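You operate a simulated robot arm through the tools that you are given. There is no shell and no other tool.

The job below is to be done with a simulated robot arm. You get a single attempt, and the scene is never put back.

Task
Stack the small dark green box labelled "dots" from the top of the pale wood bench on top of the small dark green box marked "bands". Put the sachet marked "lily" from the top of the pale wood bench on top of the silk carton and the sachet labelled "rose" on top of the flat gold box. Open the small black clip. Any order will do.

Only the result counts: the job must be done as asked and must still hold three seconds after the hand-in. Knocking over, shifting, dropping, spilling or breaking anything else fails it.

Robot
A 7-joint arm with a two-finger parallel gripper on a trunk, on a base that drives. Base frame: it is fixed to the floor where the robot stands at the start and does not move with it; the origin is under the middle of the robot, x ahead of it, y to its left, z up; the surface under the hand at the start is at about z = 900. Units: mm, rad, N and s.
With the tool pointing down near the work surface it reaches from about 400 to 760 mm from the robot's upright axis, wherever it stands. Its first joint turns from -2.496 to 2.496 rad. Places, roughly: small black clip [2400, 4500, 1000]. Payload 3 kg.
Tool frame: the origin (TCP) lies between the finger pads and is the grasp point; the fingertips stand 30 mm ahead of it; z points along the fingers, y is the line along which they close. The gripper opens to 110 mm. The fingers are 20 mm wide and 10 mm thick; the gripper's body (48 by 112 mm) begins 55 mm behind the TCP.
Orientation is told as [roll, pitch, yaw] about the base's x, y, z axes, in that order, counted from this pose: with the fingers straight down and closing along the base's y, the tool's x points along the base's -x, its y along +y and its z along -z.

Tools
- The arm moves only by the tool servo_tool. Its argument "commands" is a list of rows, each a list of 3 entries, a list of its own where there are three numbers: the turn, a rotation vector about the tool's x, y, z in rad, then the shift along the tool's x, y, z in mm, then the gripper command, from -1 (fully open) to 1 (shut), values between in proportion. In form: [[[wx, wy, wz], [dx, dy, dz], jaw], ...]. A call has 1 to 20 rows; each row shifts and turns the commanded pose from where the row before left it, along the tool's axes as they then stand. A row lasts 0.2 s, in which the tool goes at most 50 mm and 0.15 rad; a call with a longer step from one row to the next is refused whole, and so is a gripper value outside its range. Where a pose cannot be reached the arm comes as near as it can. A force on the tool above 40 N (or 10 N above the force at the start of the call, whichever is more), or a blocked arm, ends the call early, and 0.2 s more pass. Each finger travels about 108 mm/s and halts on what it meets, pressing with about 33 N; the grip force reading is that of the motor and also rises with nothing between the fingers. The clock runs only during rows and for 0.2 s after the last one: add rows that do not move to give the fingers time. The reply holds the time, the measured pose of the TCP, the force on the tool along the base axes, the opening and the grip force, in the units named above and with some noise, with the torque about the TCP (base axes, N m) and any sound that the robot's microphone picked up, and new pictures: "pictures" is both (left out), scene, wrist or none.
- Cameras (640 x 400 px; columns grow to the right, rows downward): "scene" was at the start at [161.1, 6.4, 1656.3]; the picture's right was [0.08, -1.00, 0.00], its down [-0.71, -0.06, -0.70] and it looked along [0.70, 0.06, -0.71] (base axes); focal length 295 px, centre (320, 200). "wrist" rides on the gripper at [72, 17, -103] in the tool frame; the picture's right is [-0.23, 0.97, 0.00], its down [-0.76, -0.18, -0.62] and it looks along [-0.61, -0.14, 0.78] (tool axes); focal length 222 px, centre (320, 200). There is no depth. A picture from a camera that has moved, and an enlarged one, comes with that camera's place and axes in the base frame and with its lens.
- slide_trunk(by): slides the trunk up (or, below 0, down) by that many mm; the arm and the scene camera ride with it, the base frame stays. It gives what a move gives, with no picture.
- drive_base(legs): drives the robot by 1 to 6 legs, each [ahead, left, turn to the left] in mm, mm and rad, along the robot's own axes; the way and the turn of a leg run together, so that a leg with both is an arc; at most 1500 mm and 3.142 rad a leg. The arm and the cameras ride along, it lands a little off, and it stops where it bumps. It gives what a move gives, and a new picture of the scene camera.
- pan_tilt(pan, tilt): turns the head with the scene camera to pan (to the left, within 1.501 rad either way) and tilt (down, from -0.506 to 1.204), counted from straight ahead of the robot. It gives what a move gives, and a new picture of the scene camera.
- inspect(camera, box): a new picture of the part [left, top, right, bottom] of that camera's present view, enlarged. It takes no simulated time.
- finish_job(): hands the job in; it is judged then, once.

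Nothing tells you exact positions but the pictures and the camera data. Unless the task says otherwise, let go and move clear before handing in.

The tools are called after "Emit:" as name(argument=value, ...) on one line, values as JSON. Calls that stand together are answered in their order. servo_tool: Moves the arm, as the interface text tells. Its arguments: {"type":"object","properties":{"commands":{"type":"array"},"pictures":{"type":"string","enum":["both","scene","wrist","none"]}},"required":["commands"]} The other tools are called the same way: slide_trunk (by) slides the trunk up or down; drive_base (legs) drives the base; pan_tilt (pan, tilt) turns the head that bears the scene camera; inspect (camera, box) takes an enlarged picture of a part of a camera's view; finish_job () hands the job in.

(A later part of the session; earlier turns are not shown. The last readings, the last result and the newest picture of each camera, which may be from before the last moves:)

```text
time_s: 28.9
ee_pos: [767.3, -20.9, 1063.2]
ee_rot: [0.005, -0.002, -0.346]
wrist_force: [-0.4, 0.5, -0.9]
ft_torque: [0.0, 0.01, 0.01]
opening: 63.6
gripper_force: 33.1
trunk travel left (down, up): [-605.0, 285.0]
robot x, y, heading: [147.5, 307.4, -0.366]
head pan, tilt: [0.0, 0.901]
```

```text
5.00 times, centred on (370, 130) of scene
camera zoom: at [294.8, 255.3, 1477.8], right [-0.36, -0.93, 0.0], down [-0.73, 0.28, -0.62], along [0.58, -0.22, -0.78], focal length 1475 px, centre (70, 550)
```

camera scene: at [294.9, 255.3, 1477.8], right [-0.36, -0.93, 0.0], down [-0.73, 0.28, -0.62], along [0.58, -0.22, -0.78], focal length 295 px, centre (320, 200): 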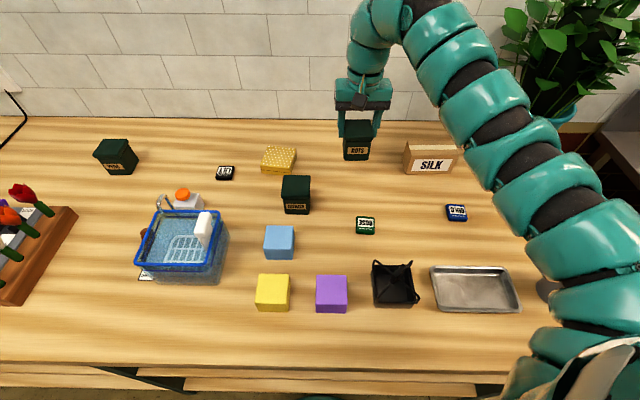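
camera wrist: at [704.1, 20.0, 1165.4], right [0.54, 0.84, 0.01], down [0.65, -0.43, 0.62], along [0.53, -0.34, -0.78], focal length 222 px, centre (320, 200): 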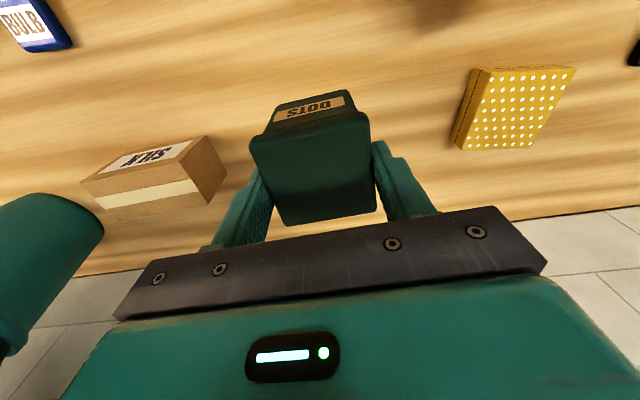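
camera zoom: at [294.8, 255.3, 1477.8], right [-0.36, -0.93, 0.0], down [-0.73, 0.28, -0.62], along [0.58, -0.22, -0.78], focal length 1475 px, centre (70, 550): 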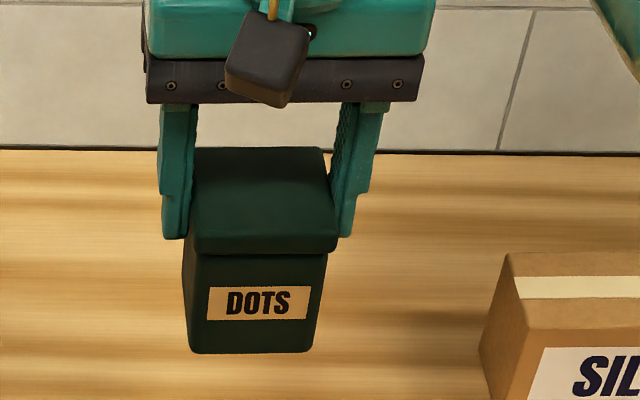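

It's stable, but the box bottom is now only about level with the bands lid. I'll raise the trunk another 70 mm before moving across.

Emit:
slide_trunk(by=70)

Emit:
servo_tool(commands=[[[0, 0, 0], [12, 17, 0], 1], [[0, 0, 0], [12, 17, 0], 1], [[0, 0, 0], [12, 17, 0], 1], [[0, 0, 0], [12, 17, 0], 1], [[0, 0, 0], [0, 0, 0], 1]])

```text
time_s: 30.0
ee_pos: [768.0, -19.5, 1132.4]
ee_rot: [0.005, 0.0, -0.346]
wrist_force: [0.4, 0.2, -1.9]
ft_torque: [-0.01, -0.01, -0.01]
opening: 63.5
gripper_force: 32.3
trunk travel left (down, up): [-675.0, 215.0]
robot x, y, heading: [151.9, 313.3, -0.366]
head pan, tilt: [0.0, 0.901]
```

```text
time_s: 31.2
ee_pos: [760.9, 38.1, 1124.5]
ee_rot: [0.007, 0.002, -0.344]
wrist_force: [-0.2, 0.4, -1.7]
ft_torque: [-0.01, 0.03, -0.02]
opening: 63.5
gripper_force: 32.7
out of reach, approached as far as the arm can: row 2, 3, 4
trunk travel left (down, up): [-675.0, 215.0]
robot x, y, heading: [150.8, 312.1, -0.373]
head pan, tilt: [0.0, 0.901]
camera scene: at [294.9, 255.7, 1547.8], right [-0.36, -0.93, 0.0], down [-0.73, 0.28, -0.62], along [0.58, -0.22, -0.78], focal length 295 px, centre (320, 200)
camera wrist: at [697.0, 76.7, 1228.2], right [0.54, 0.84, 0.01], down [0.66, -0.43, 0.62], along [0.52, -0.33, -0.78], focal length 222 px, centre (320, 200)
```

scene: 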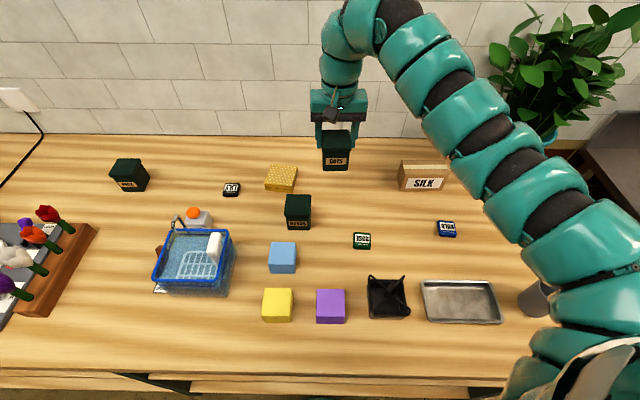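
wrist: 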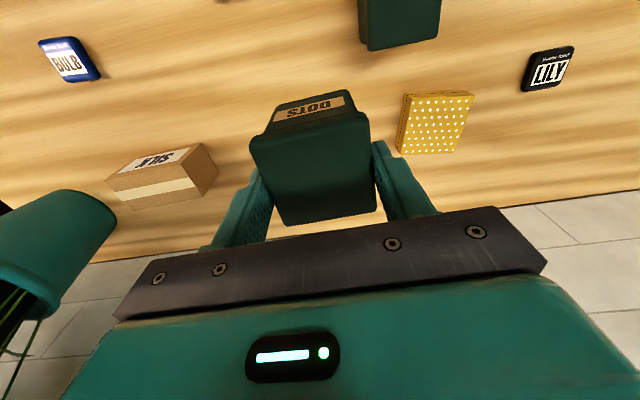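

The arm reports out of reach in directions I'd expect to be easy. I'll look at the arm's own posture with the scene camera to understand why.

Emit:
pan_tilt(pan=-0.7, tilt=0.6)

Emit:
pan_tilt(pan=-0.9, tilt=1.1)

```text
time_s: 32.3
ee_pos: [759.8, 36.8, 1125.3]
ee_rot: [0.007, 0.002, -0.346]
wrist_force: [-0.1, 0.2, -0.9]
ft_torque: [-0.07, 0.01, 0.0]
opening: 63.6
gripper_force: 32.6
trunk travel left (down, up): [-675.0, 215.0]
robot x, y, heading: [148.4, 315.8, -0.375]
head pan, tilt: [-0.7, 0.6]
camera scene: at [267.0, 205.2, 1572.6], right [-0.88, -0.48, 0.0], down [-0.27, 0.5, -0.82], along [0.4, -0.72, -0.57], focal length 295 px, centre (320, 200)
```

scene: 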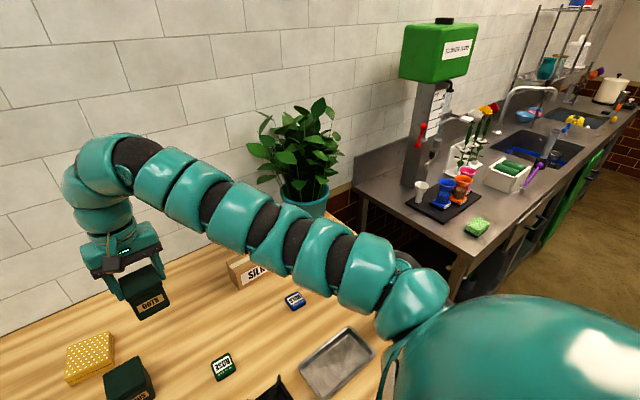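

```text
time_s: 33.2
ee_pos: [758.9, 37.3, 1125.8]
ee_rot: [0.008, 0.001, -0.345]
wrist_force: [0.7, -0.9, -1.1]
ft_torque: [0.03, 0.02, -0.02]
opening: 63.7
gripper_force: 33.1
trunk travel left (down, up): [-675.0, 215.0]
robot x, y, heading: [146.7, 312.2, -0.365]
head pan, tilt: [-0.901, 1.1]
camera scene: at [243.2, 222.3, 1534.1], right [-0.96, -0.3, 0.0], down [-0.26, 0.85, -0.45], along [0.13, -0.43, -0.89], focal length 295 px, centre (320, 200)
```

scene: 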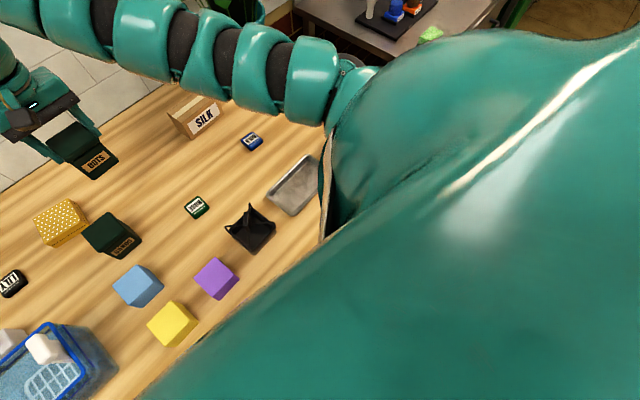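

The arm is stretched nearly straight, so it's probably at a singular posture. I'll ease back along the arc toward the starting arm pose, where it had more freedom.

Emit:
servo_tool(commands=[[[0, 0, 0], [5, 19, 0], 1], [[0, 0, 0], [5, 19, 0], 1], [[0, 0, 0], [5, 19, 0], 1], [[0, 0, 0], [5, 19, 0], 1], [[0, 0, 0], [5, 19, 0], 1], [[0, 0, 0], [5, 19, 0], 1], [[0, 0, 0], [0, 0, 0], 1]])

```text
time_s: 34.8
ee_pos: [779.5, 157.8, 1127.1]
ee_rot: [0.005, -0.001, -0.344]
wrist_force: [0.7, 0.1, -0.7]
ft_torque: [-0.02, 0.0, -0.02]
opening: 63.3
gripper_force: 32.6
out of reach, approached as far as the arm can: row 1
trunk travel left (down, up): [-675.0, 215.0]
robot x, y, heading: [149.8, 309.5, -0.368]
head pan, tilt: [-0.901, 1.1]
camera scene: at [243.1, 222.2, 1534.0], right [-0.96, -0.3, 0.0], down [-0.26, 0.85, -0.45], along [0.13, -0.43, -0.89], focal length 295 px, centre (320, 200)
camera wrist: at [715.8, 196.6, 1229.6], right [0.54, 0.84, 0.01], down [0.65, -0.43, 0.62], along [0.53, -0.34, -0.78], focal length 222 px, centre (320, 200)
```

scene: 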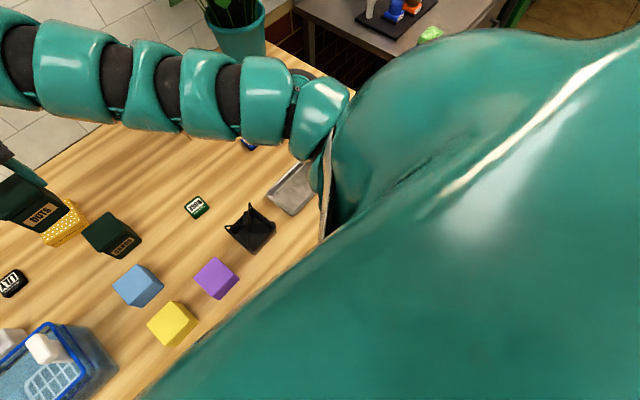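
wrist: 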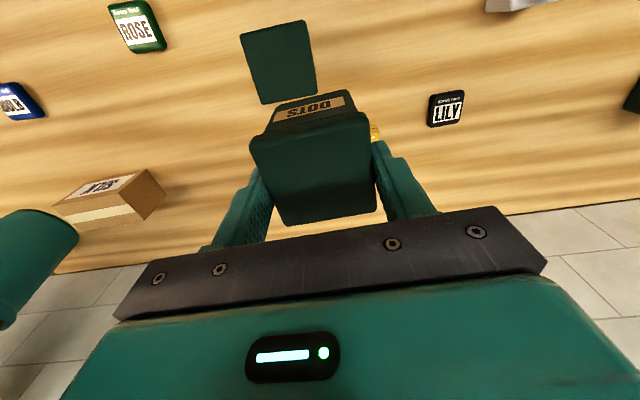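

Emit:
servo_tool(commands=[[[0, 0, 0], [12, 0, 0], 1], [[0, 0, 0], [12, 0, 0], 1], [[0, 0, 0], [0, 0, 0], 1]], pictures="none")

Emit:
pan_tilt(pan=-0.3, tilt=0.7)

```text
time_s: 35.6
ee_pos: [762.4, 162.3, 1126.3]
ee_rot: [0.007, 0.001, -0.347]
wrist_force: [-0.2, 1.0, -1.1]
ft_torque: [0.01, -0.03, 0.02]
opening: 63.8
gripper_force: 33.0
out of reach, approached as far as the arm can: row 2
trunk travel left (down, up): [-675.0, 215.0]
robot x, y, heading: [151.0, 313.4, -0.374]
head pan, tilt: [-0.901, 1.1]
```

```text
time_s: 36.6
ee_pos: [762.7, 163.4, 1127.7]
ee_rot: [0.008, 0.0, -0.344]
wrist_force: [-0.1, 0.5, -1.8]
ft_torque: [0.02, -0.02, 0.01]
opening: 63.5
gripper_force: 32.7
trunk travel left (down, up): [-675.0, 215.0]
robot x, y, heading: [149.2, 310.3, -0.369]
head pan, tilt: [-0.3, 0.7]
camera scene: at [291.0, 230.0, 1563.9], right [-0.62, -0.78, 0.0], down [-0.51, 0.4, -0.76], along [0.6, -0.48, -0.64], focal length 295 px, centre (320, 200)
```

scene: 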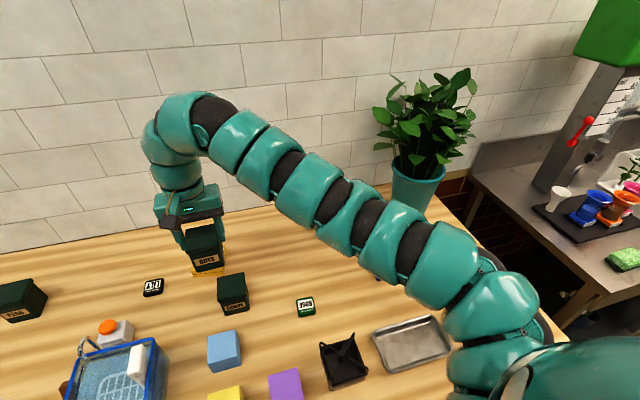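

Bands' lid centre is at about (722, 147) and the held box's centre is at about (758, 165). I'll align the yaw with the wrist, then use the base to bring the box over bands.

Emit:
servo_tool(commands=[[[0, 0, 0.075], [0, 0, 0], 1], [[0, 0, 0], [0, 0, 0], 1]], pictures="none")

Emit:
drive_base(legs=[[-28, -30, 0]])

Emit:
pan_tilt(pan=0.0, tilt=0.8)

Emit:
inspect(camera="wrist", box=[0, 0, 640, 400])

```text
time_s: 37.2
ee_pos: [762.6, 162.6, 1126.9]
ee_rot: [0.008, -0.002, -0.42]
wrist_force: [0.6, 0.9, -0.9]
ft_torque: [-0.02, 0.02, 0.01]
opening: 63.5
gripper_force: 32.8
trunk travel left (down, up): [-675.0, 215.0]
robot x, y, heading: [148.1, 312.4, -0.364]
head pan, tilt: [-0.3, 0.7]
```

```text
time_s: 38.1
ee_pos: [723.1, 143.7, 1128.1]
ee_rot: [0.006, -0.001, -0.422]
wrist_force: [-1.8, -0.1, -0.9]
ft_torque: [-0.02, -0.03, -0.03]
opening: 63.5
gripper_force: 33.3
trunk travel left (down, up): [-675.0, 215.0]
robot x, y, heading: [109.8, 294.9, -0.374]
head pan, tilt: [-0.3, 0.7]
camera scene: at [251.3, 210.6, 1564.2], right [-0.62, -0.78, 0.0], down [-0.5, 0.4, -0.77], along [0.6, -0.47, -0.64], focal length 295 px, centre (320, 200)
```

scene: 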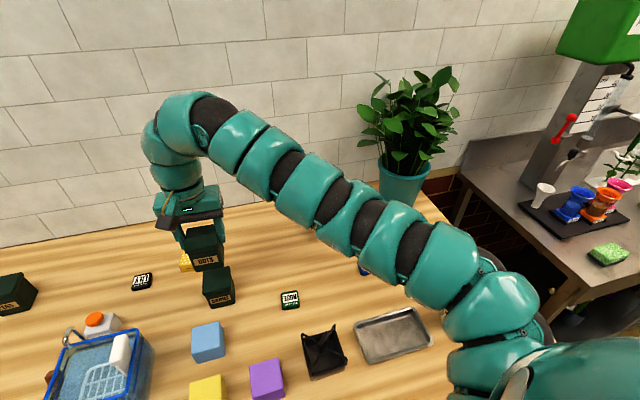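

```text
time_s: 38.9
ee_pos: [725.9, 144.9, 1127.5]
ee_rot: [0.006, -0.002, -0.422]
wrist_force: [0.3, -0.1, -1.1]
ft_torque: [0.0, -0.01, 0.04]
opening: 63.5
gripper_force: 32.9
trunk travel left (down, up): [-675.0, 215.0]
robot x, y, heading: [114.3, 293.7, -0.37]
head pan, tilt: [0.0, 0.799]
camera scene: at [261.9, 235.0, 1555.8], right [-0.36, -0.93, 0.0], down [-0.67, 0.26, -0.7], along [0.65, -0.25, -0.72], focal length 295 px, centre (320, 200)
```

scene: 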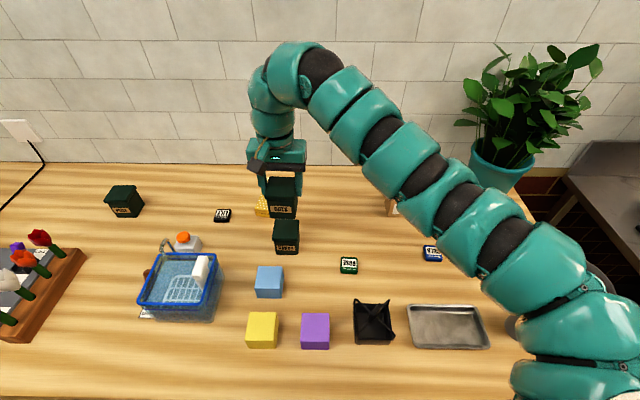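

```text
1.00 times, centred on (320, 200) of wrist (not enlarged: the box is as wide or as high as the picture)
camera zoom: at [664.6, 188.9, 1229.1], right [0.61, 0.8, 0.01], down [0.62, -0.48, 0.62], along [0.5, -0.37, -0.78], focal length 222 px, centre (320, 200)
```

zoom: 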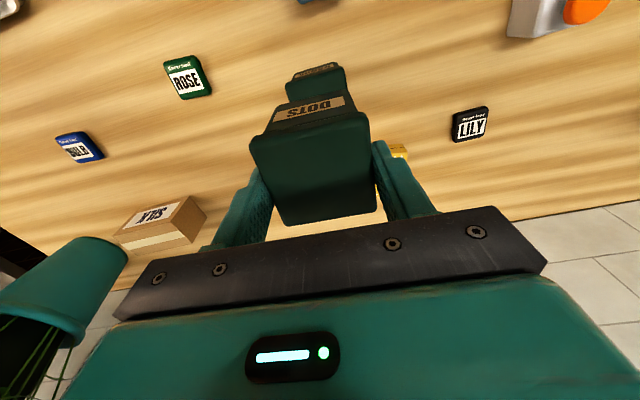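

Emit:
inspect(camera="scene", box=[240, 160, 340, 270])

Emit:
inspect(camera="wrist", box=[230, 50, 390, 240])

```text
3.64 times, centred on (290, 215) of scene
camera zoom: at [261.9, 235.0, 1555.8], right [-0.36, -0.93, 0.0], down [-0.67, 0.26, -0.7], along [0.65, -0.25, -0.72], focal length 1073 px, centre (429, 146)
```

zoom: 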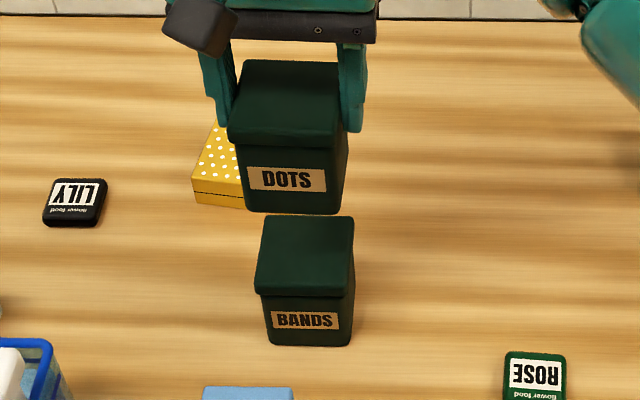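

```text
2.11 times, centred on (310, 145) of wrist
camera zoom: at [664.6, 188.9, 1229.1], right [0.61, 0.8, 0.01], down [0.62, -0.48, 0.62], along [0.5, -0.37, -0.78], focal length 468 px, centre (341, 316)
```

zoom: 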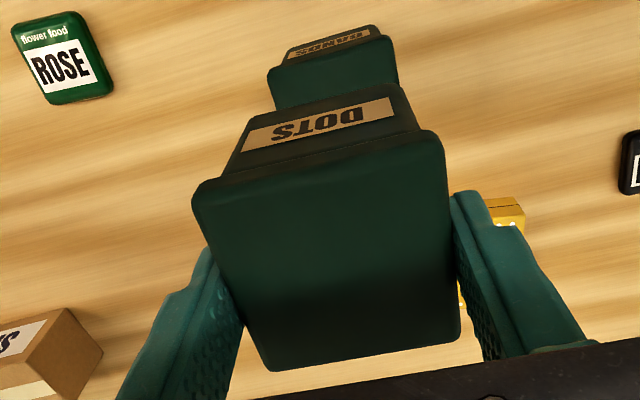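

The held box is lined up with bands to within about 2 mm. I'll lower with the trunk, first most of the way and then in small steps with the force checked.

Emit:
slide_trunk(by=-50)

Emit:
servo_tool(commands=[[[0, 0, 0], [0, 0, 0], 1]])

Emit:
inspect(camera="scene", box=[240, 130, 340, 240])

```text
time_s: 39.8
ee_pos: [724.3, 145.2, 1076.8]
ee_rot: [0.005, -0.001, -0.424]
wrist_force: [-0.6, 0.2, -0.3]
ft_torque: [0.01, -0.01, 0.0]
opening: 63.7
gripper_force: 32.8
trunk travel left (down, up): [-625.0, 265.0]
robot x, y, heading: [111.7, 296.6, -0.375]
head pan, tilt: [0.0, 0.799]
```

```text
time_s: 40.2
ee_pos: [726.0, 143.7, 1076.3]
ee_rot: [0.006, -0.002, -0.422]
wrist_force: [-0.3, -0.2, -1.4]
ft_torque: [0.01, 0.05, 0.0]
opening: 63.8
gripper_force: 33.3
trunk travel left (down, up): [-625.0, 265.0]
robot x, y, heading: [112.5, 294.3, -0.371]
head pan, tilt: [0.0, 0.799]
camera scene: at [262.1, 235.3, 1505.8], right [-0.36, -0.93, 0.0], down [-0.67, 0.26, -0.7], along [0.65, -0.25, -0.72], focal length 295 px, centre (320, 200)
camera wrist: at [664.7, 189.0, 1179.1], right [0.61, 0.8, 0.01], down [0.62, -0.48, 0.62], along [0.5, -0.37, -0.78], focal length 222 px, centre (320, 200)
```

scene: 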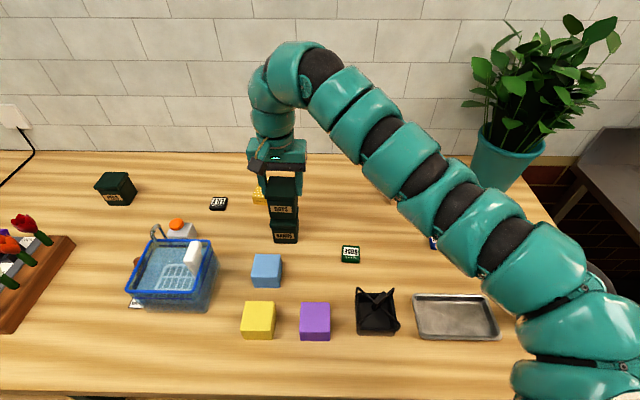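
wrist: 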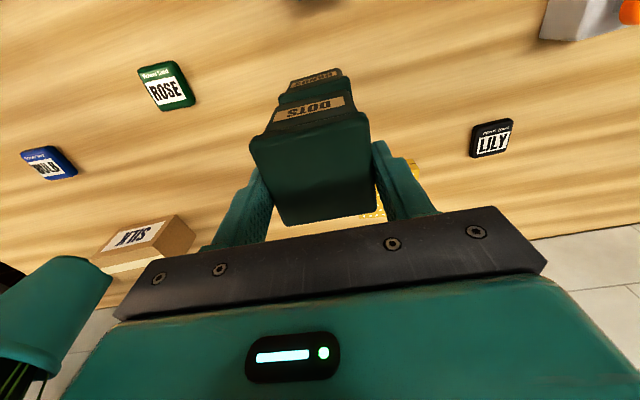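

```text
3.64 times, centred on (290, 185) of scene
camera zoom: at [262.1, 235.3, 1505.8], right [-0.36, -0.93, 0.0], down [-0.67, 0.26, -0.7], along [0.65, -0.25, -0.72], focal length 1073 px, centre (429, 254)
```

zoom: 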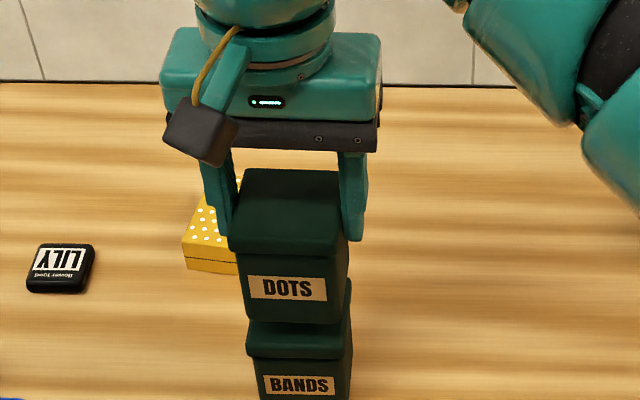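

Emit:
slide_trunk(by=-9)

Emit:
slide_trunk(by=-3)

Emit:
inspect(camera="scene", box=[250, 150, 330, 240])

```text
time_s: 40.8
ee_pos: [725.0, 143.9, 1066.9]
ee_rot: [0.006, -0.002, -0.423]
wrist_force: [0.1, -0.1, -1.8]
ft_torque: [-0.01, -0.01, 0.01]
opening: 63.4
gripper_force: 32.6
trunk travel left (down, up): [-616.0, 274.0]
robot x, y, heading: [111.9, 291.2, -0.371]
head pan, tilt: [0.0, 0.799]
```

```text
time_s: 41.3
ee_pos: [724.5, 144.1, 1064.9]
ee_rot: [0.009, -0.002, -0.424]
wrist_force: [-0.2, -0.2, -0.6]
ft_torque: [0.01, -0.01, -0.01]
opening: 63.6
gripper_force: 32.7
trunk travel left (down, up): [-613.0, 277.0]
robot x, y, heading: [112.0, 294.5, -0.365]
head pan, tilt: [0.0, 0.799]
```

```text
4.44 times, centred on (290, 195) of scene
camera zoom: at [262.1, 235.3, 1493.7], right [-0.36, -0.93, 0.0], down [-0.67, 0.26, -0.7], along [0.65, -0.25, -0.72], focal length 1311 px, centre (453, 222)
```

zoom: 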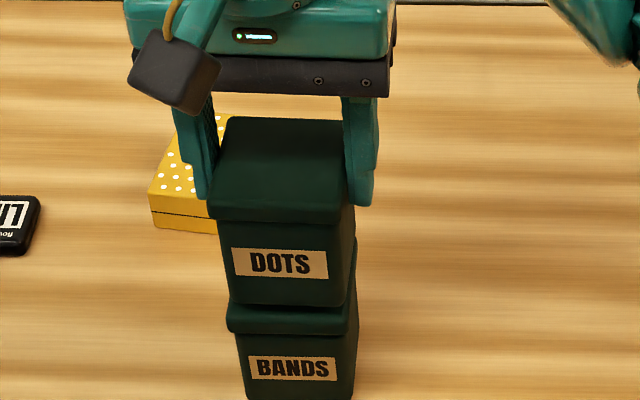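

Emit:
slide_trunk(by=-2)

Emit:
slide_trunk(by=-2)

```text
time_s: 41.9
ee_pos: [724.5, 144.9, 1063.1]
ee_rot: [0.007, -0.001, -0.423]
wrist_force: [-1.0, 0.5, -0.8]
ft_torque: [-0.01, 0.0, -0.01]
opening: 63.3
gripper_force: 33.0
trunk travel left (down, up): [-611.0, 279.0]
robot x, y, heading: [112.8, 293.8, -0.37]
head pan, tilt: [0.0, 0.799]
```

```text
time_s: 42.4
ee_pos: [725.0, 145.4, 1060.4]
ee_rot: [0.008, -0.001, -0.422]
wrist_force: [0.5, -0.6, -1.1]
ft_torque: [0.02, -0.04, 0.01]
opening: 63.6
gripper_force: 33.1
trunk travel left (down, up): [-609.0, 281.0]
robot x, y, heading: [110.0, 292.7, -0.369]
head pan, tilt: [0.0, 0.799]
```

Emit:
inspect(camera="scene", box=[260, 150, 325, 235])

Emit:
inspect(camera="wrist", box=[240, 60, 390, 160])

```text
4.71 times, centred on (292, 192) of scene
camera zoom: at [262.1, 235.3, 1489.7], right [-0.36, -0.93, 0.0], down [-0.67, 0.26, -0.7], along [0.65, -0.25, -0.72], focal length 1388 px, centre (449, 235)
```

zoom: 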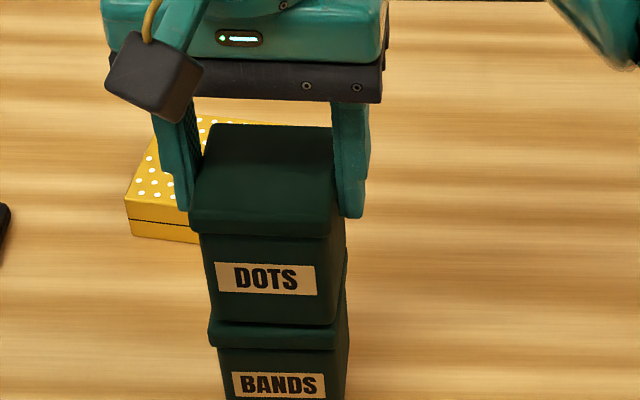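

```text
4.00 times, centred on (315, 110) of wrist
camera zoom: at [664.7, 189.1, 1163.0], right [0.61, 0.8, 0.01], down [0.62, -0.48, 0.62], along [0.5, -0.37, -0.78], focal length 888 px, centre (340, 560)
```

zoom: 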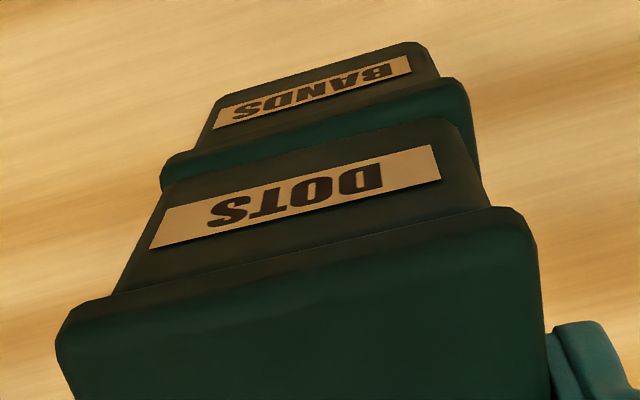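

Emit:
slide_trunk(by=-2)

Emit:
slide_trunk(by=-1.5)

Emit:
servo_tool(commands=[[[0, 0, 0], [0, 0, 0], 1]])

```text
time_s: 42.9
ee_pos: [725.6, 144.2, 1059.4]
ee_rot: [0.007, -0.002, -0.422]
wrist_force: [0.9, 0.6, 2.4]
ft_torque: [-0.06, 0.04, 0.0]
opening: 63.4
gripper_force: 33.2
trunk travel left (down, up): [-607.0, 283.0]
robot x, y, heading: [112.4, 295.1, -0.366]
head pan, tilt: [0.0, 0.799]
```

```text
time_s: 43.4
ee_pos: [724.8, 144.5, 1058.0]
ee_rot: [0.006, -0.003, -0.421]
wrist_force: [1.6, -0.9, 17.6]
ft_torque: [-0.35, 0.16, 0.03]
opening: 63.5
gripper_force: 32.8
trunk travel left (down, up): [-605.0, 285.0]
robot x, y, heading: [112.5, 291.7, -0.369]
head pan, tilt: [0.0, 0.799]
```

```text
time_s: 43.8
ee_pos: [724.4, 144.0, 1058.7]
ee_rot: [0.007, -0.004, -0.422]
wrist_force: [4.9, -1.4, 21.9]
ft_torque: [-0.18, -0.05, -0.02]
opening: 63.7
gripper_force: 33.3
trunk travel left (down, up): [-605.0, 285.0]
robot x, y, heading: [112.7, 295.7, -0.367]
head pan, tilt: [0.0, 0.799]
camera scene: at [260.6, 235.6, 1486.6], right [-0.36, -0.93, 0.0], down [-0.67, 0.26, -0.7], along [0.65, -0.25, -0.72], focal length 295 px, centre (320, 200)
camera wrist: at [663.8, 189.1, 1160.8], right [0.61, 0.8, 0.01], down [0.62, -0.48, 0.62], along [0.5, -0.37, -0.78], focal length 222 px, centre (320, 200)
```

scene: 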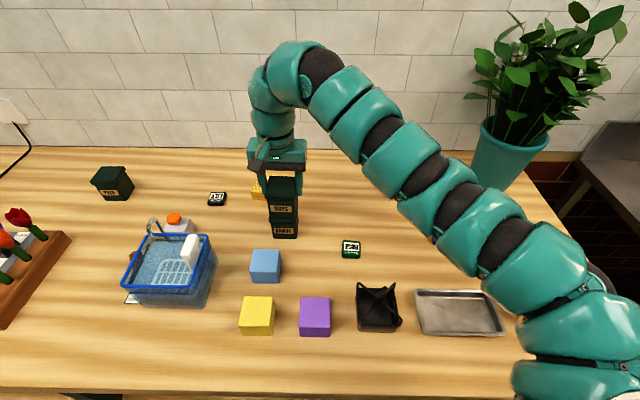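
wrist: 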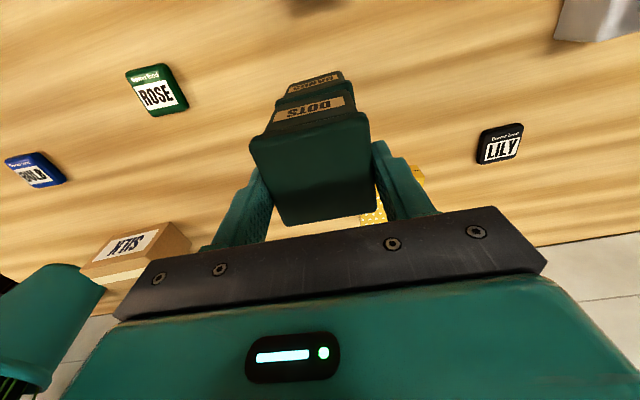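

Contact shows about 20 N. I'll back off by 1.5 mm to relieve it and then open the fingers.

Emit:
slide_trunk(by=1.5)

Emit:
servo_tool(commands=[[[0, 0, 0], [0, 0, 0], -0.1], [[0, 0, 0], [0, 0, 0], -0.4], [[0, 0, 0], [0, 0, 0], -1], [[0, 0, 0], [0, 0, 0], -1], [[0, 0, 0], [0, 0, 0], -1]])

```text
time_s: 44.3
ee_pos: [725.3, 145.6, 1058.8]
ee_rot: [0.004, -0.001, -0.421]
wrist_force: [4.2, -1.2, 10.8]
ft_torque: [-0.23, -0.32, 0.04]
opening: 63.4
gripper_force: 33.1
trunk travel left (down, up): [-607.0, 283.0]
robot x, y, heading: [111.9, 294.9, -0.366]
head pan, tilt: [0.0, 0.799]
```

```text
time_s: 45.5
ee_pos: [724.4, 144.4, 1059.4]
ee_rot: [0.007, -0.002, -0.422]
wrist_force: [-0.1, -0.2, 0.5]
ft_torque: [-0.01, -0.02, 0.02]
opening: 109.7
gripper_force: 0.0
trunk travel left (down, up): [-607.0, 283.0]
robot x, y, heading: [110.0, 289.8, -0.37]
head pan, tilt: [0.0, 0.799]
camera scene: at [262.1, 235.2, 1487.8], right [-0.36, -0.93, 0.0], down [-0.67, 0.26, -0.7], along [0.65, -0.25, -0.72], focal length 295 px, centre (320, 200)
camera wrist: at [664.7, 189.0, 1161.0], right [0.61, 0.8, 0.01], down [0.62, -0.48, 0.62], along [0.5, -0.37, -0.78], focal length 222 px, centre (320, 200)
```

scene: 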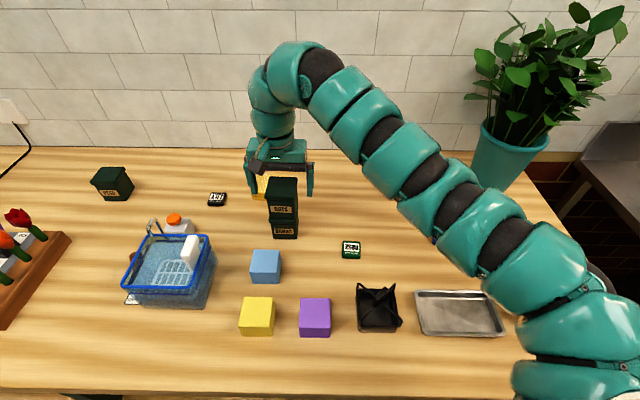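
wrist: 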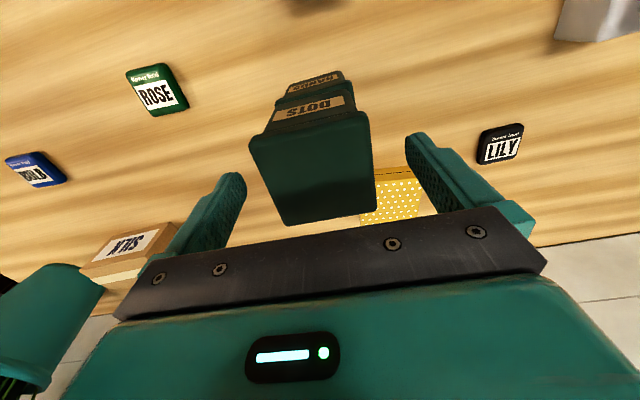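

Released: dots stands on bands. I'll raise the trunk clear and test the arm's freedom higher up.

Emit:
slide_trunk(by=168)

Emit:
servo_tool(commands=[[[0, 0, 0], [0, 15, 0], -1], [[0, 0, 0], [0, 15, 0], -1], [[0, 0, 0], [0, 15, 0], -1], [[0, 0, 0], [0, 15, 0], -1], [[0, 0, 0], [0, 0, 0], -1]])

```text
time_s: 47.4
ee_pos: [725.3, 144.7, 1226.5]
ee_rot: [0.006, -0.003, -0.424]
wrist_force: [0.1, 0.1, 0.1]
ft_torque: [-0.02, -0.02, 0.01]
opening: 110.2
gripper_force: 0.0
trunk travel left (down, up): [-775.0, 115.0]
robot x, y, heading: [112.6, 293.3, -0.374]
head pan, tilt: [0.0, 0.799]
```

```text
time_s: 48.6
ee_pos: [750.1, 199.9, 1226.6]
ee_rot: [0.007, -0.001, -0.421]
wrist_force: [-0.6, 0.2, 0.5]
ft_torque: [-0.03, 0.01, -0.03]
opening: 110.1
gripper_force: 0.0
trunk travel left (down, up): [-775.0, 115.0]
robot x, y, heading: [113.4, 295.7, -0.367]
head pan, tilt: [0.0, 0.799]
camera scene: at [262.0, 234.8, 1655.8], right [-0.36, -0.93, 0.0], down [-0.67, 0.26, -0.7], along [0.65, -0.25, -0.72], focal length 295 px, centre (320, 200)
camera wrist: at [689.9, 244.5, 1329.1], right [0.61, 0.8, 0.01], down [0.62, -0.48, 0.62], along [0.5, -0.37, -0.78], focal length 222 px, centre (320, 200)
```

scene: 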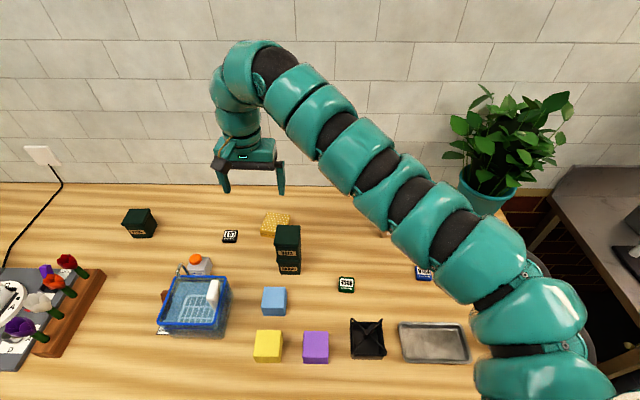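
wrist: 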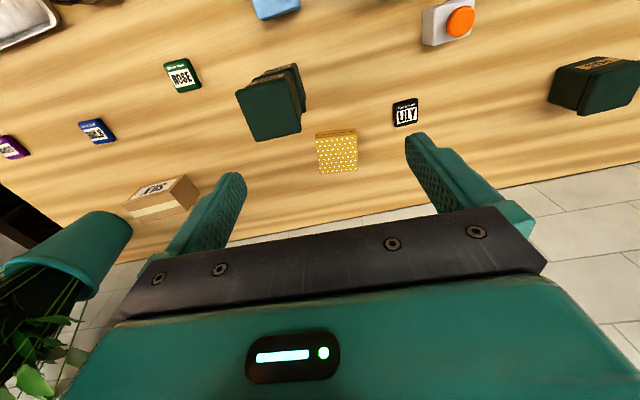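

Emit:
servo_tool(commands=[[[0, 0, 0], [0, 0, 15], -1], [[0, 0, 0], [0, 0, 15], -1], [[0, 0, 0], [0, 0, 15], -1], [[0, 0, 0], [0, 0, 15], -1], [[0, 0, 0], [0, 0, 15], -1], [[0, 0, 0], [0, 0, 0], -1]])

```text
time_s: 50.0
ee_pos: [749.9, 199.5, 1152.8]
ee_rot: [0.006, -0.001, -0.423]
wrist_force: [0.6, 0.5, -0.2]
ft_torque: [0.03, 0.01, -0.03]
opening: 110.1
gripper_force: 0.0
trunk travel left (down, up): [-775.0, 115.0]
robot x, y, heading: [110.3, 297.1, -0.373]
head pan, tilt: [0.0, 0.799]
camera scene: at [262.0, 235.3, 1655.8], right [-0.36, -0.93, 0.0], down [-0.67, 0.26, -0.7], along [0.65, -0.25, -0.72], focal length 295 px, centre (320, 200)
camera wrist: at [689.1, 243.6, 1254.0], right [0.61, 0.8, 0.01], down [0.62, -0.48, 0.62], along [0.5, -0.37, -0.78], focal length 222 px, centre (320, 200)
```

scene: 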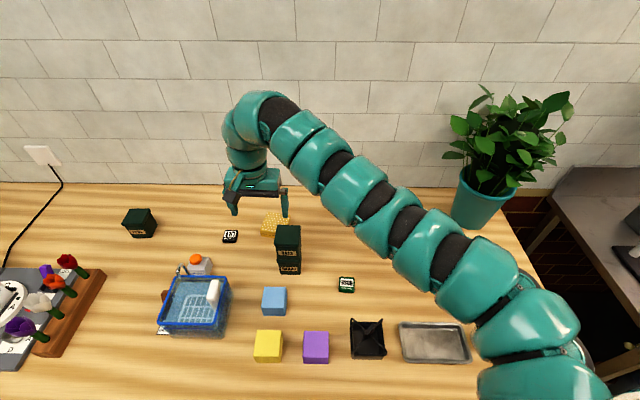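
wrist: 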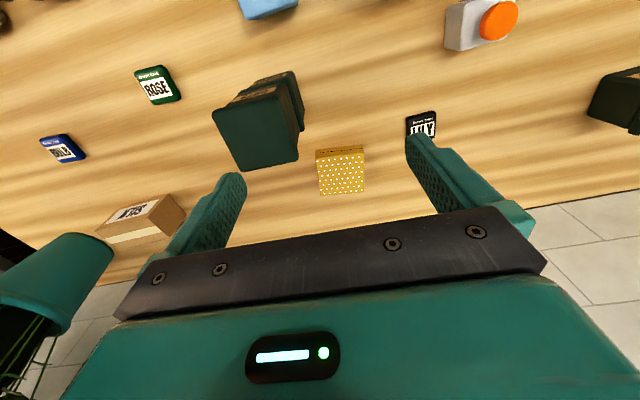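

Downward motion works freely from this arm angle, so I'll keep the arm here and use the base to shift sideways. Now I'll fix the positions of rose, gold, lily and silk with zooms.

Emit:
inspect(camera="scene", box=[310, 250, 380, 310])

Emit:
inspect(camera="scene", box=[210, 200, 310, 260])

Emit:
inspect(camera="wrist", box=[300, 90, 460, 210])

Emit:
inspect(camera="wrist", box=[90, 50, 220, 260])

```text
6.67 times, centred on (345, 280) of scene
camera zoom: at [262.0, 235.3, 1655.8], right [-0.36, -0.93, 0.0], down [-0.67, 0.26, -0.7], along [0.65, -0.25, -0.72], focal length 1966 px, centre (153, -333)
```

zoom: 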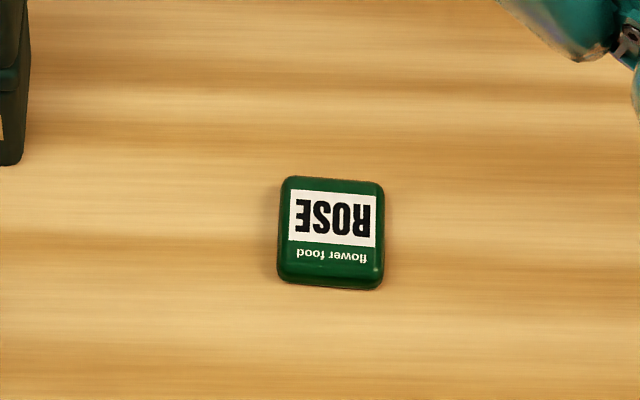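

```text
6.40 times, centred on (260, 230) of scene
camera zoom: at [262.0, 235.3, 1655.8], right [-0.36, -0.93, 0.0], down [-0.67, 0.26, -0.7], along [0.65, -0.25, -0.72], focal length 1888 px, centre (704, 8)
```

zoom: 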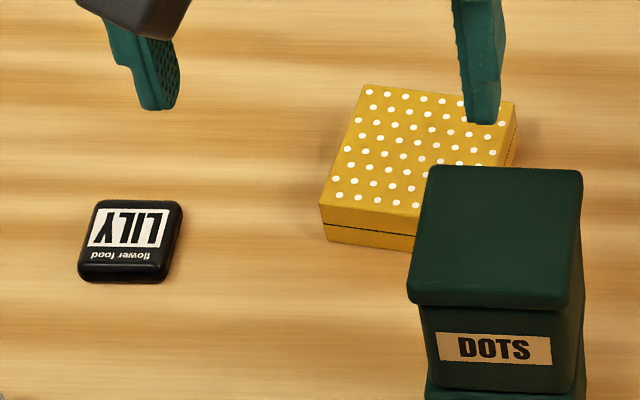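

```text
3.33 times, centred on (380, 150) of wrist
camera zoom: at [689.1, 243.6, 1254.0], right [0.61, 0.8, 0.01], down [0.62, -0.48, 0.62], along [0.5, -0.37, -0.78], focal length 740 px, centre (120, 367)
```

zoom: 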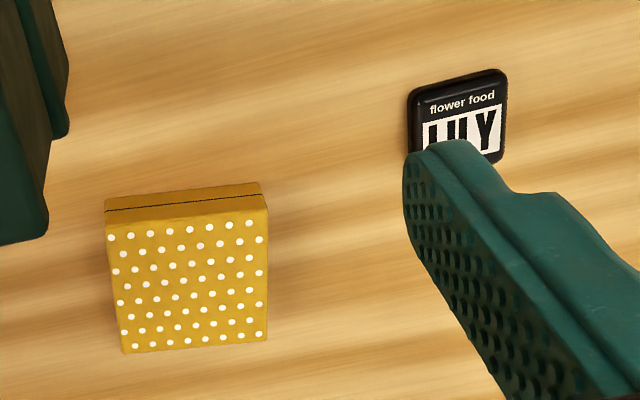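

```text
1.90 times, centred on (155, 155) of wrist
camera zoom: at [689.1, 243.6, 1254.0], right [0.61, 0.8, 0.01], down [0.62, -0.48, 0.62], along [0.5, -0.37, -0.78], focal length 423 px, centre (634, 286)
```

zoom: 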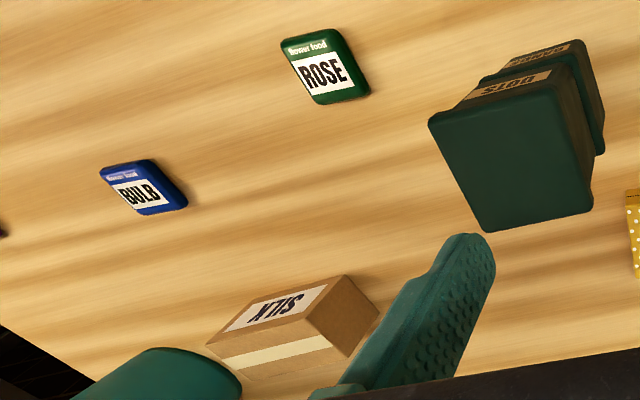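

Rose is at about (611, 20) and gold's centre at about (876, 148). I'll drive right and slightly back so rose comes under the arm's comfortable zone.

Emit:
drive_base(legs=[[-45, -215, 0]])

Emit:
inspect(camera="wrist", box=[0, 0, 640, 400])

```text
time_s: 51.7
ee_pos: [628.5, 8.7, 1151.0]
ee_rot: [0.007, -0.002, -0.421]
wrist_force: [-0.9, 0.2, 0.3]
ft_torque: [0.03, -0.01, 0.0]
opening: 110.1
gripper_force: 0.0
trunk travel left (down, up): [-775.0, 115.0]
robot x, y, heading: [-14.6, 102.0, -0.371]
head pan, tilt: [0.0, 0.799]
camera scene: at [140.0, 43.5, 1655.8], right [-0.36, -0.93, 0.0], down [-0.67, 0.26, -0.7], along [0.65, -0.25, -0.72], focal length 295 px, centre (320, 200)
```

scene: 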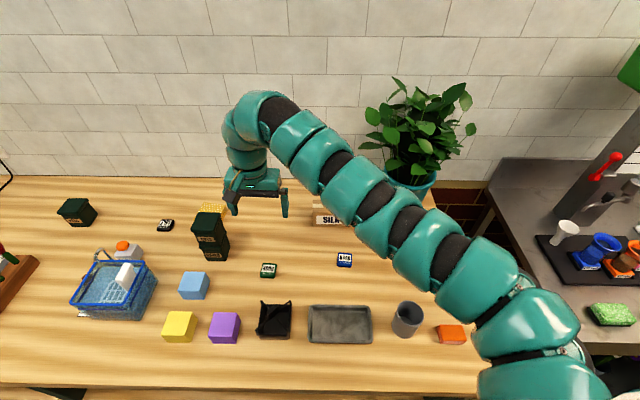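

```text
1.00 times, centred on (320, 200) of wrist (not enlarged: the box is as wide or as high as the picture)
camera zoom: at [567.2, 52.8, 1254.3], right [0.6, 0.8, 0.01], down [0.62, -0.48, 0.62], along [0.5, -0.37, -0.78], focal length 222 px, centre (320, 200)
```

zoom: 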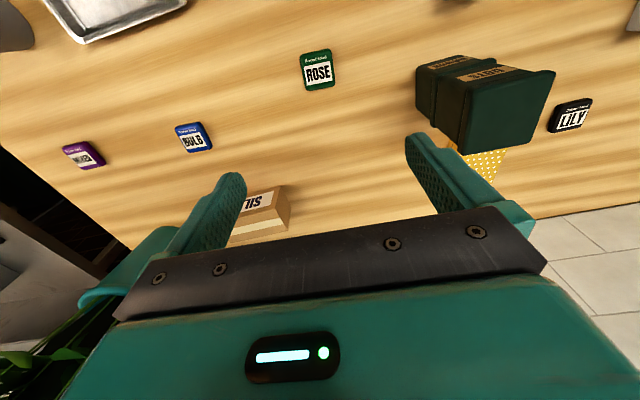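

Emit:
inspect(camera="wrist", box=[270, 30, 370, 110])

```text
5.00 times, centred on (320, 70) of wrist
camera zoom: at [567.2, 52.8, 1254.3], right [0.6, 0.8, 0.01], down [0.62, -0.48, 0.62], along [0.5, -0.37, -0.78], focal length 1111 px, centre (320, 850)
```

zoom: 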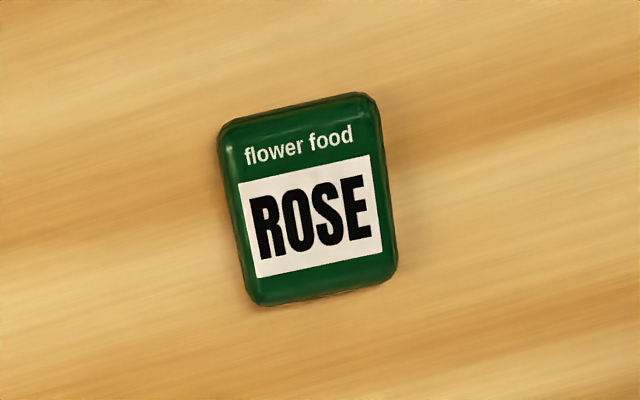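

Rose is about 24 mm behind and 1 mm beside the tool axis, turned about 0.06 rad. I'll align, descend to about z = 1000 and look again.

Emit:
servo_tool(commands=[[[0, 0, 0.06], [0, 0, 0], -1], [[0, 0, 0], [12, 1, 15], -1], [[0, 0, 0], [12, 0, 15], -1], [[0, 0, 0], [0, 0, 30], -1], [[0, 0, 0], [0, 0, 30], -1], [[0, 0, 0], [0, 0, 30], -1], [[0, 0, 0], [0, 0, 30], -1], [[0, 0, 0], [0, 0, 0], -1]])

```text
time_s: 53.5
ee_pos: [620.2, 9.3, 1016.0]
ee_rot: [0.006, -0.002, -0.481]
wrist_force: [-0.2, -0.1, -0.1]
ft_torque: [0.0, 0.03, 0.03]
opening: 110.0
gripper_force: 0.2
out of reach, approached as far as the arm can: row 3, 4
trunk travel left (down, up): [-775.0, 115.0]
robot x, y, heading: [-9.5, 108.9, -0.368]
head pan, tilt: [0.0, 0.799]
camera scene: at [140.6, 44.6, 1655.8], right [-0.36, -0.93, 0.0], down [-0.67, 0.26, -0.7], along [0.65, -0.25, -0.72], focal length 295 px, centre (320, 200)
camera wrist: at [563.9, 56.9, 1117.9], right [0.65, 0.76, 0.01], down [0.59, -0.51, 0.62], along [0.48, -0.4, -0.78], focal length 222 px, centre (320, 200)
```

scene: 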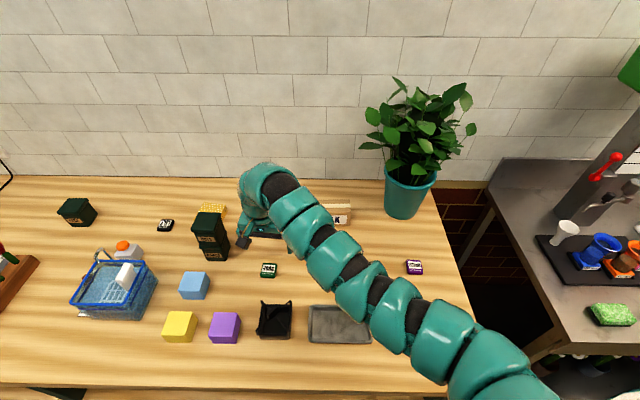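
wrist: 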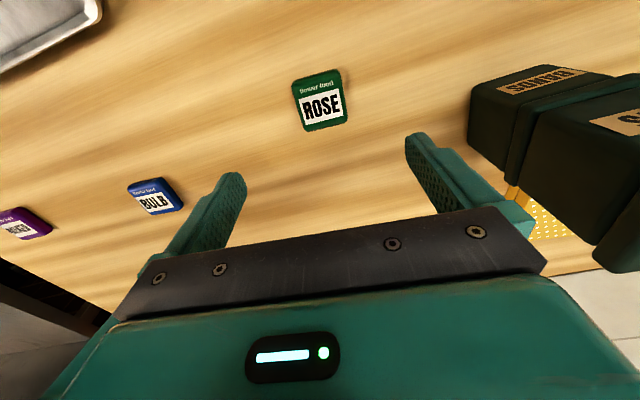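

Emit:
inspect(camera="wrist", box=[270, 50, 370, 150])

```text
4.00 times, centred on (320, 100) of wrist
camera zoom: at [563.9, 56.9, 1117.9], right [0.65, 0.76, 0.01], down [0.59, -0.51, 0.62], along [0.48, -0.4, -0.78], focal length 888 px, centre (320, 600)
```

zoom: 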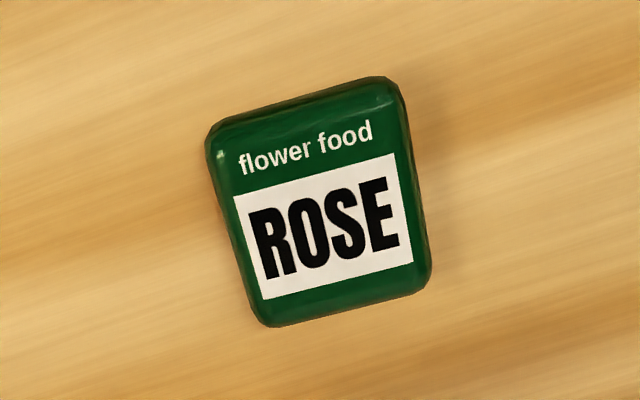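

Emit:
servo_tool(commands=[[[0, 0, 0], [0, 0, 20], -1], [[0, 0, 0], [0, 0, 20], -1], [[0, 0, 0], [0, 0, 16], -1], [[0, 0, 0], [9, 3, 0], -1], [[0, 0, 0], [8, 3, 0], -1], [[0, 0, 0], [0, 0, 0], -1]])

```text
time_s: 54.9
ee_pos: [606.6, 23.5, 959.3]
ee_rot: [0.006, 0.0, -0.48]
wrist_force: [-0.4, -0.6, -0.9]
ft_torque: [0.04, -0.04, 0.0]
opening: 110.0
gripper_force: 0.1
trunk travel left (down, up): [-775.0, 115.0]
robot x, y, heading: [-6.2, 101.8, -0.369]
head pan, tilt: [0.0, 0.799]
camera scene: at [140.8, 44.7, 1655.8], right [-0.36, -0.93, 0.0], down [-0.67, 0.26, -0.7], along [0.65, -0.25, -0.72], focal length 295 px, centre (320, 200)
camera wrist: at [550.2, 71.3, 1061.7], right [0.65, 0.76, 0.01], down [0.59, -0.51, 0.62], along [0.48, -0.4, -0.78], focal length 222 px, centre (320, 200)
```

scene: 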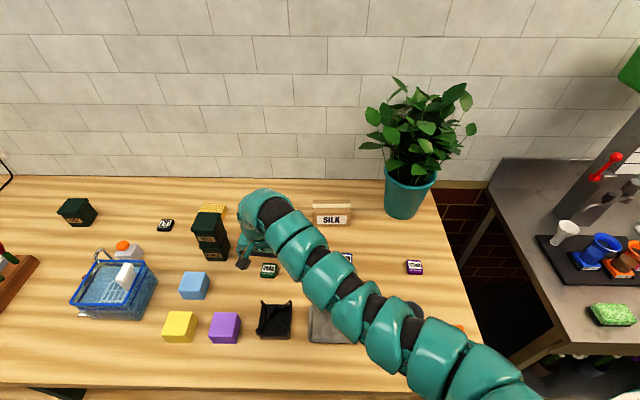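
wrist: 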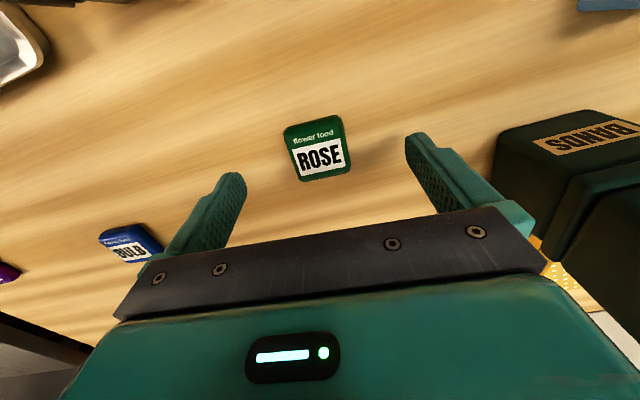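

Rose is centred between the fingers within about 2 mm. I'll descend the last 27 mm and close.

Emit:
servo_tool(commands=[[[0, 0, 0], [0, -1, 10], -1], [[0, 0, 0], [0, 0, 10], -1], [[0, 0, 0], [0, 0, 5], -1], [[0, 0, 0], [0, 0, 2], -1], [[0, 0, 0], [0, 0, 0], -0.3], [[0, 0, 0], [0, 0, 0], 0.1], [[0, 0, 0], [0, 0, 0], 1], [[0, 0, 0], [0, 0, 0], 1], [[0, 0, 0], [0, 0, 0], 1]])

```text
time_s: 56.9
ee_pos: [608.3, 22.9, 933.4]
ee_rot: [0.008, -0.001, -0.481]
wrist_force: [0.4, 0.2, 0.8]
ft_torque: [0.01, -0.02, -0.01]
opening: 42.5
gripper_force: 32.9
trunk travel left (down, up): [-775.0, 115.0]
robot x, y, heading: [-9.8, 102.6, -0.364]
head pan, tilt: [0.0, 0.799]
camera scene: at [140.8, 44.8, 1655.8], right [-0.36, -0.93, 0.0], down [-0.67, 0.26, -0.7], along [0.65, -0.25, -0.72], focal length 295 px, centre (320, 200)
camera wrist: at [549.9, 70.4, 1034.7], right [0.65, 0.76, 0.01], down [0.59, -0.51, 0.62], along [0.48, -0.4, -0.78], focal length 222 px, centre (320, 200)
```

scene: 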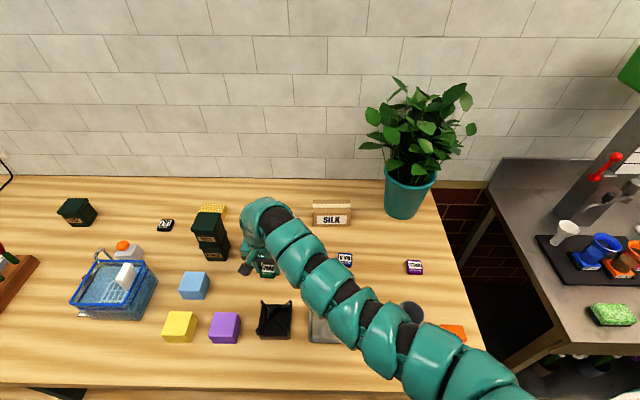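
wrist: 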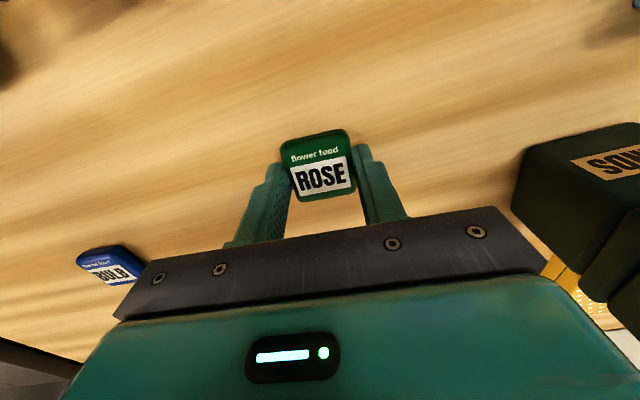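

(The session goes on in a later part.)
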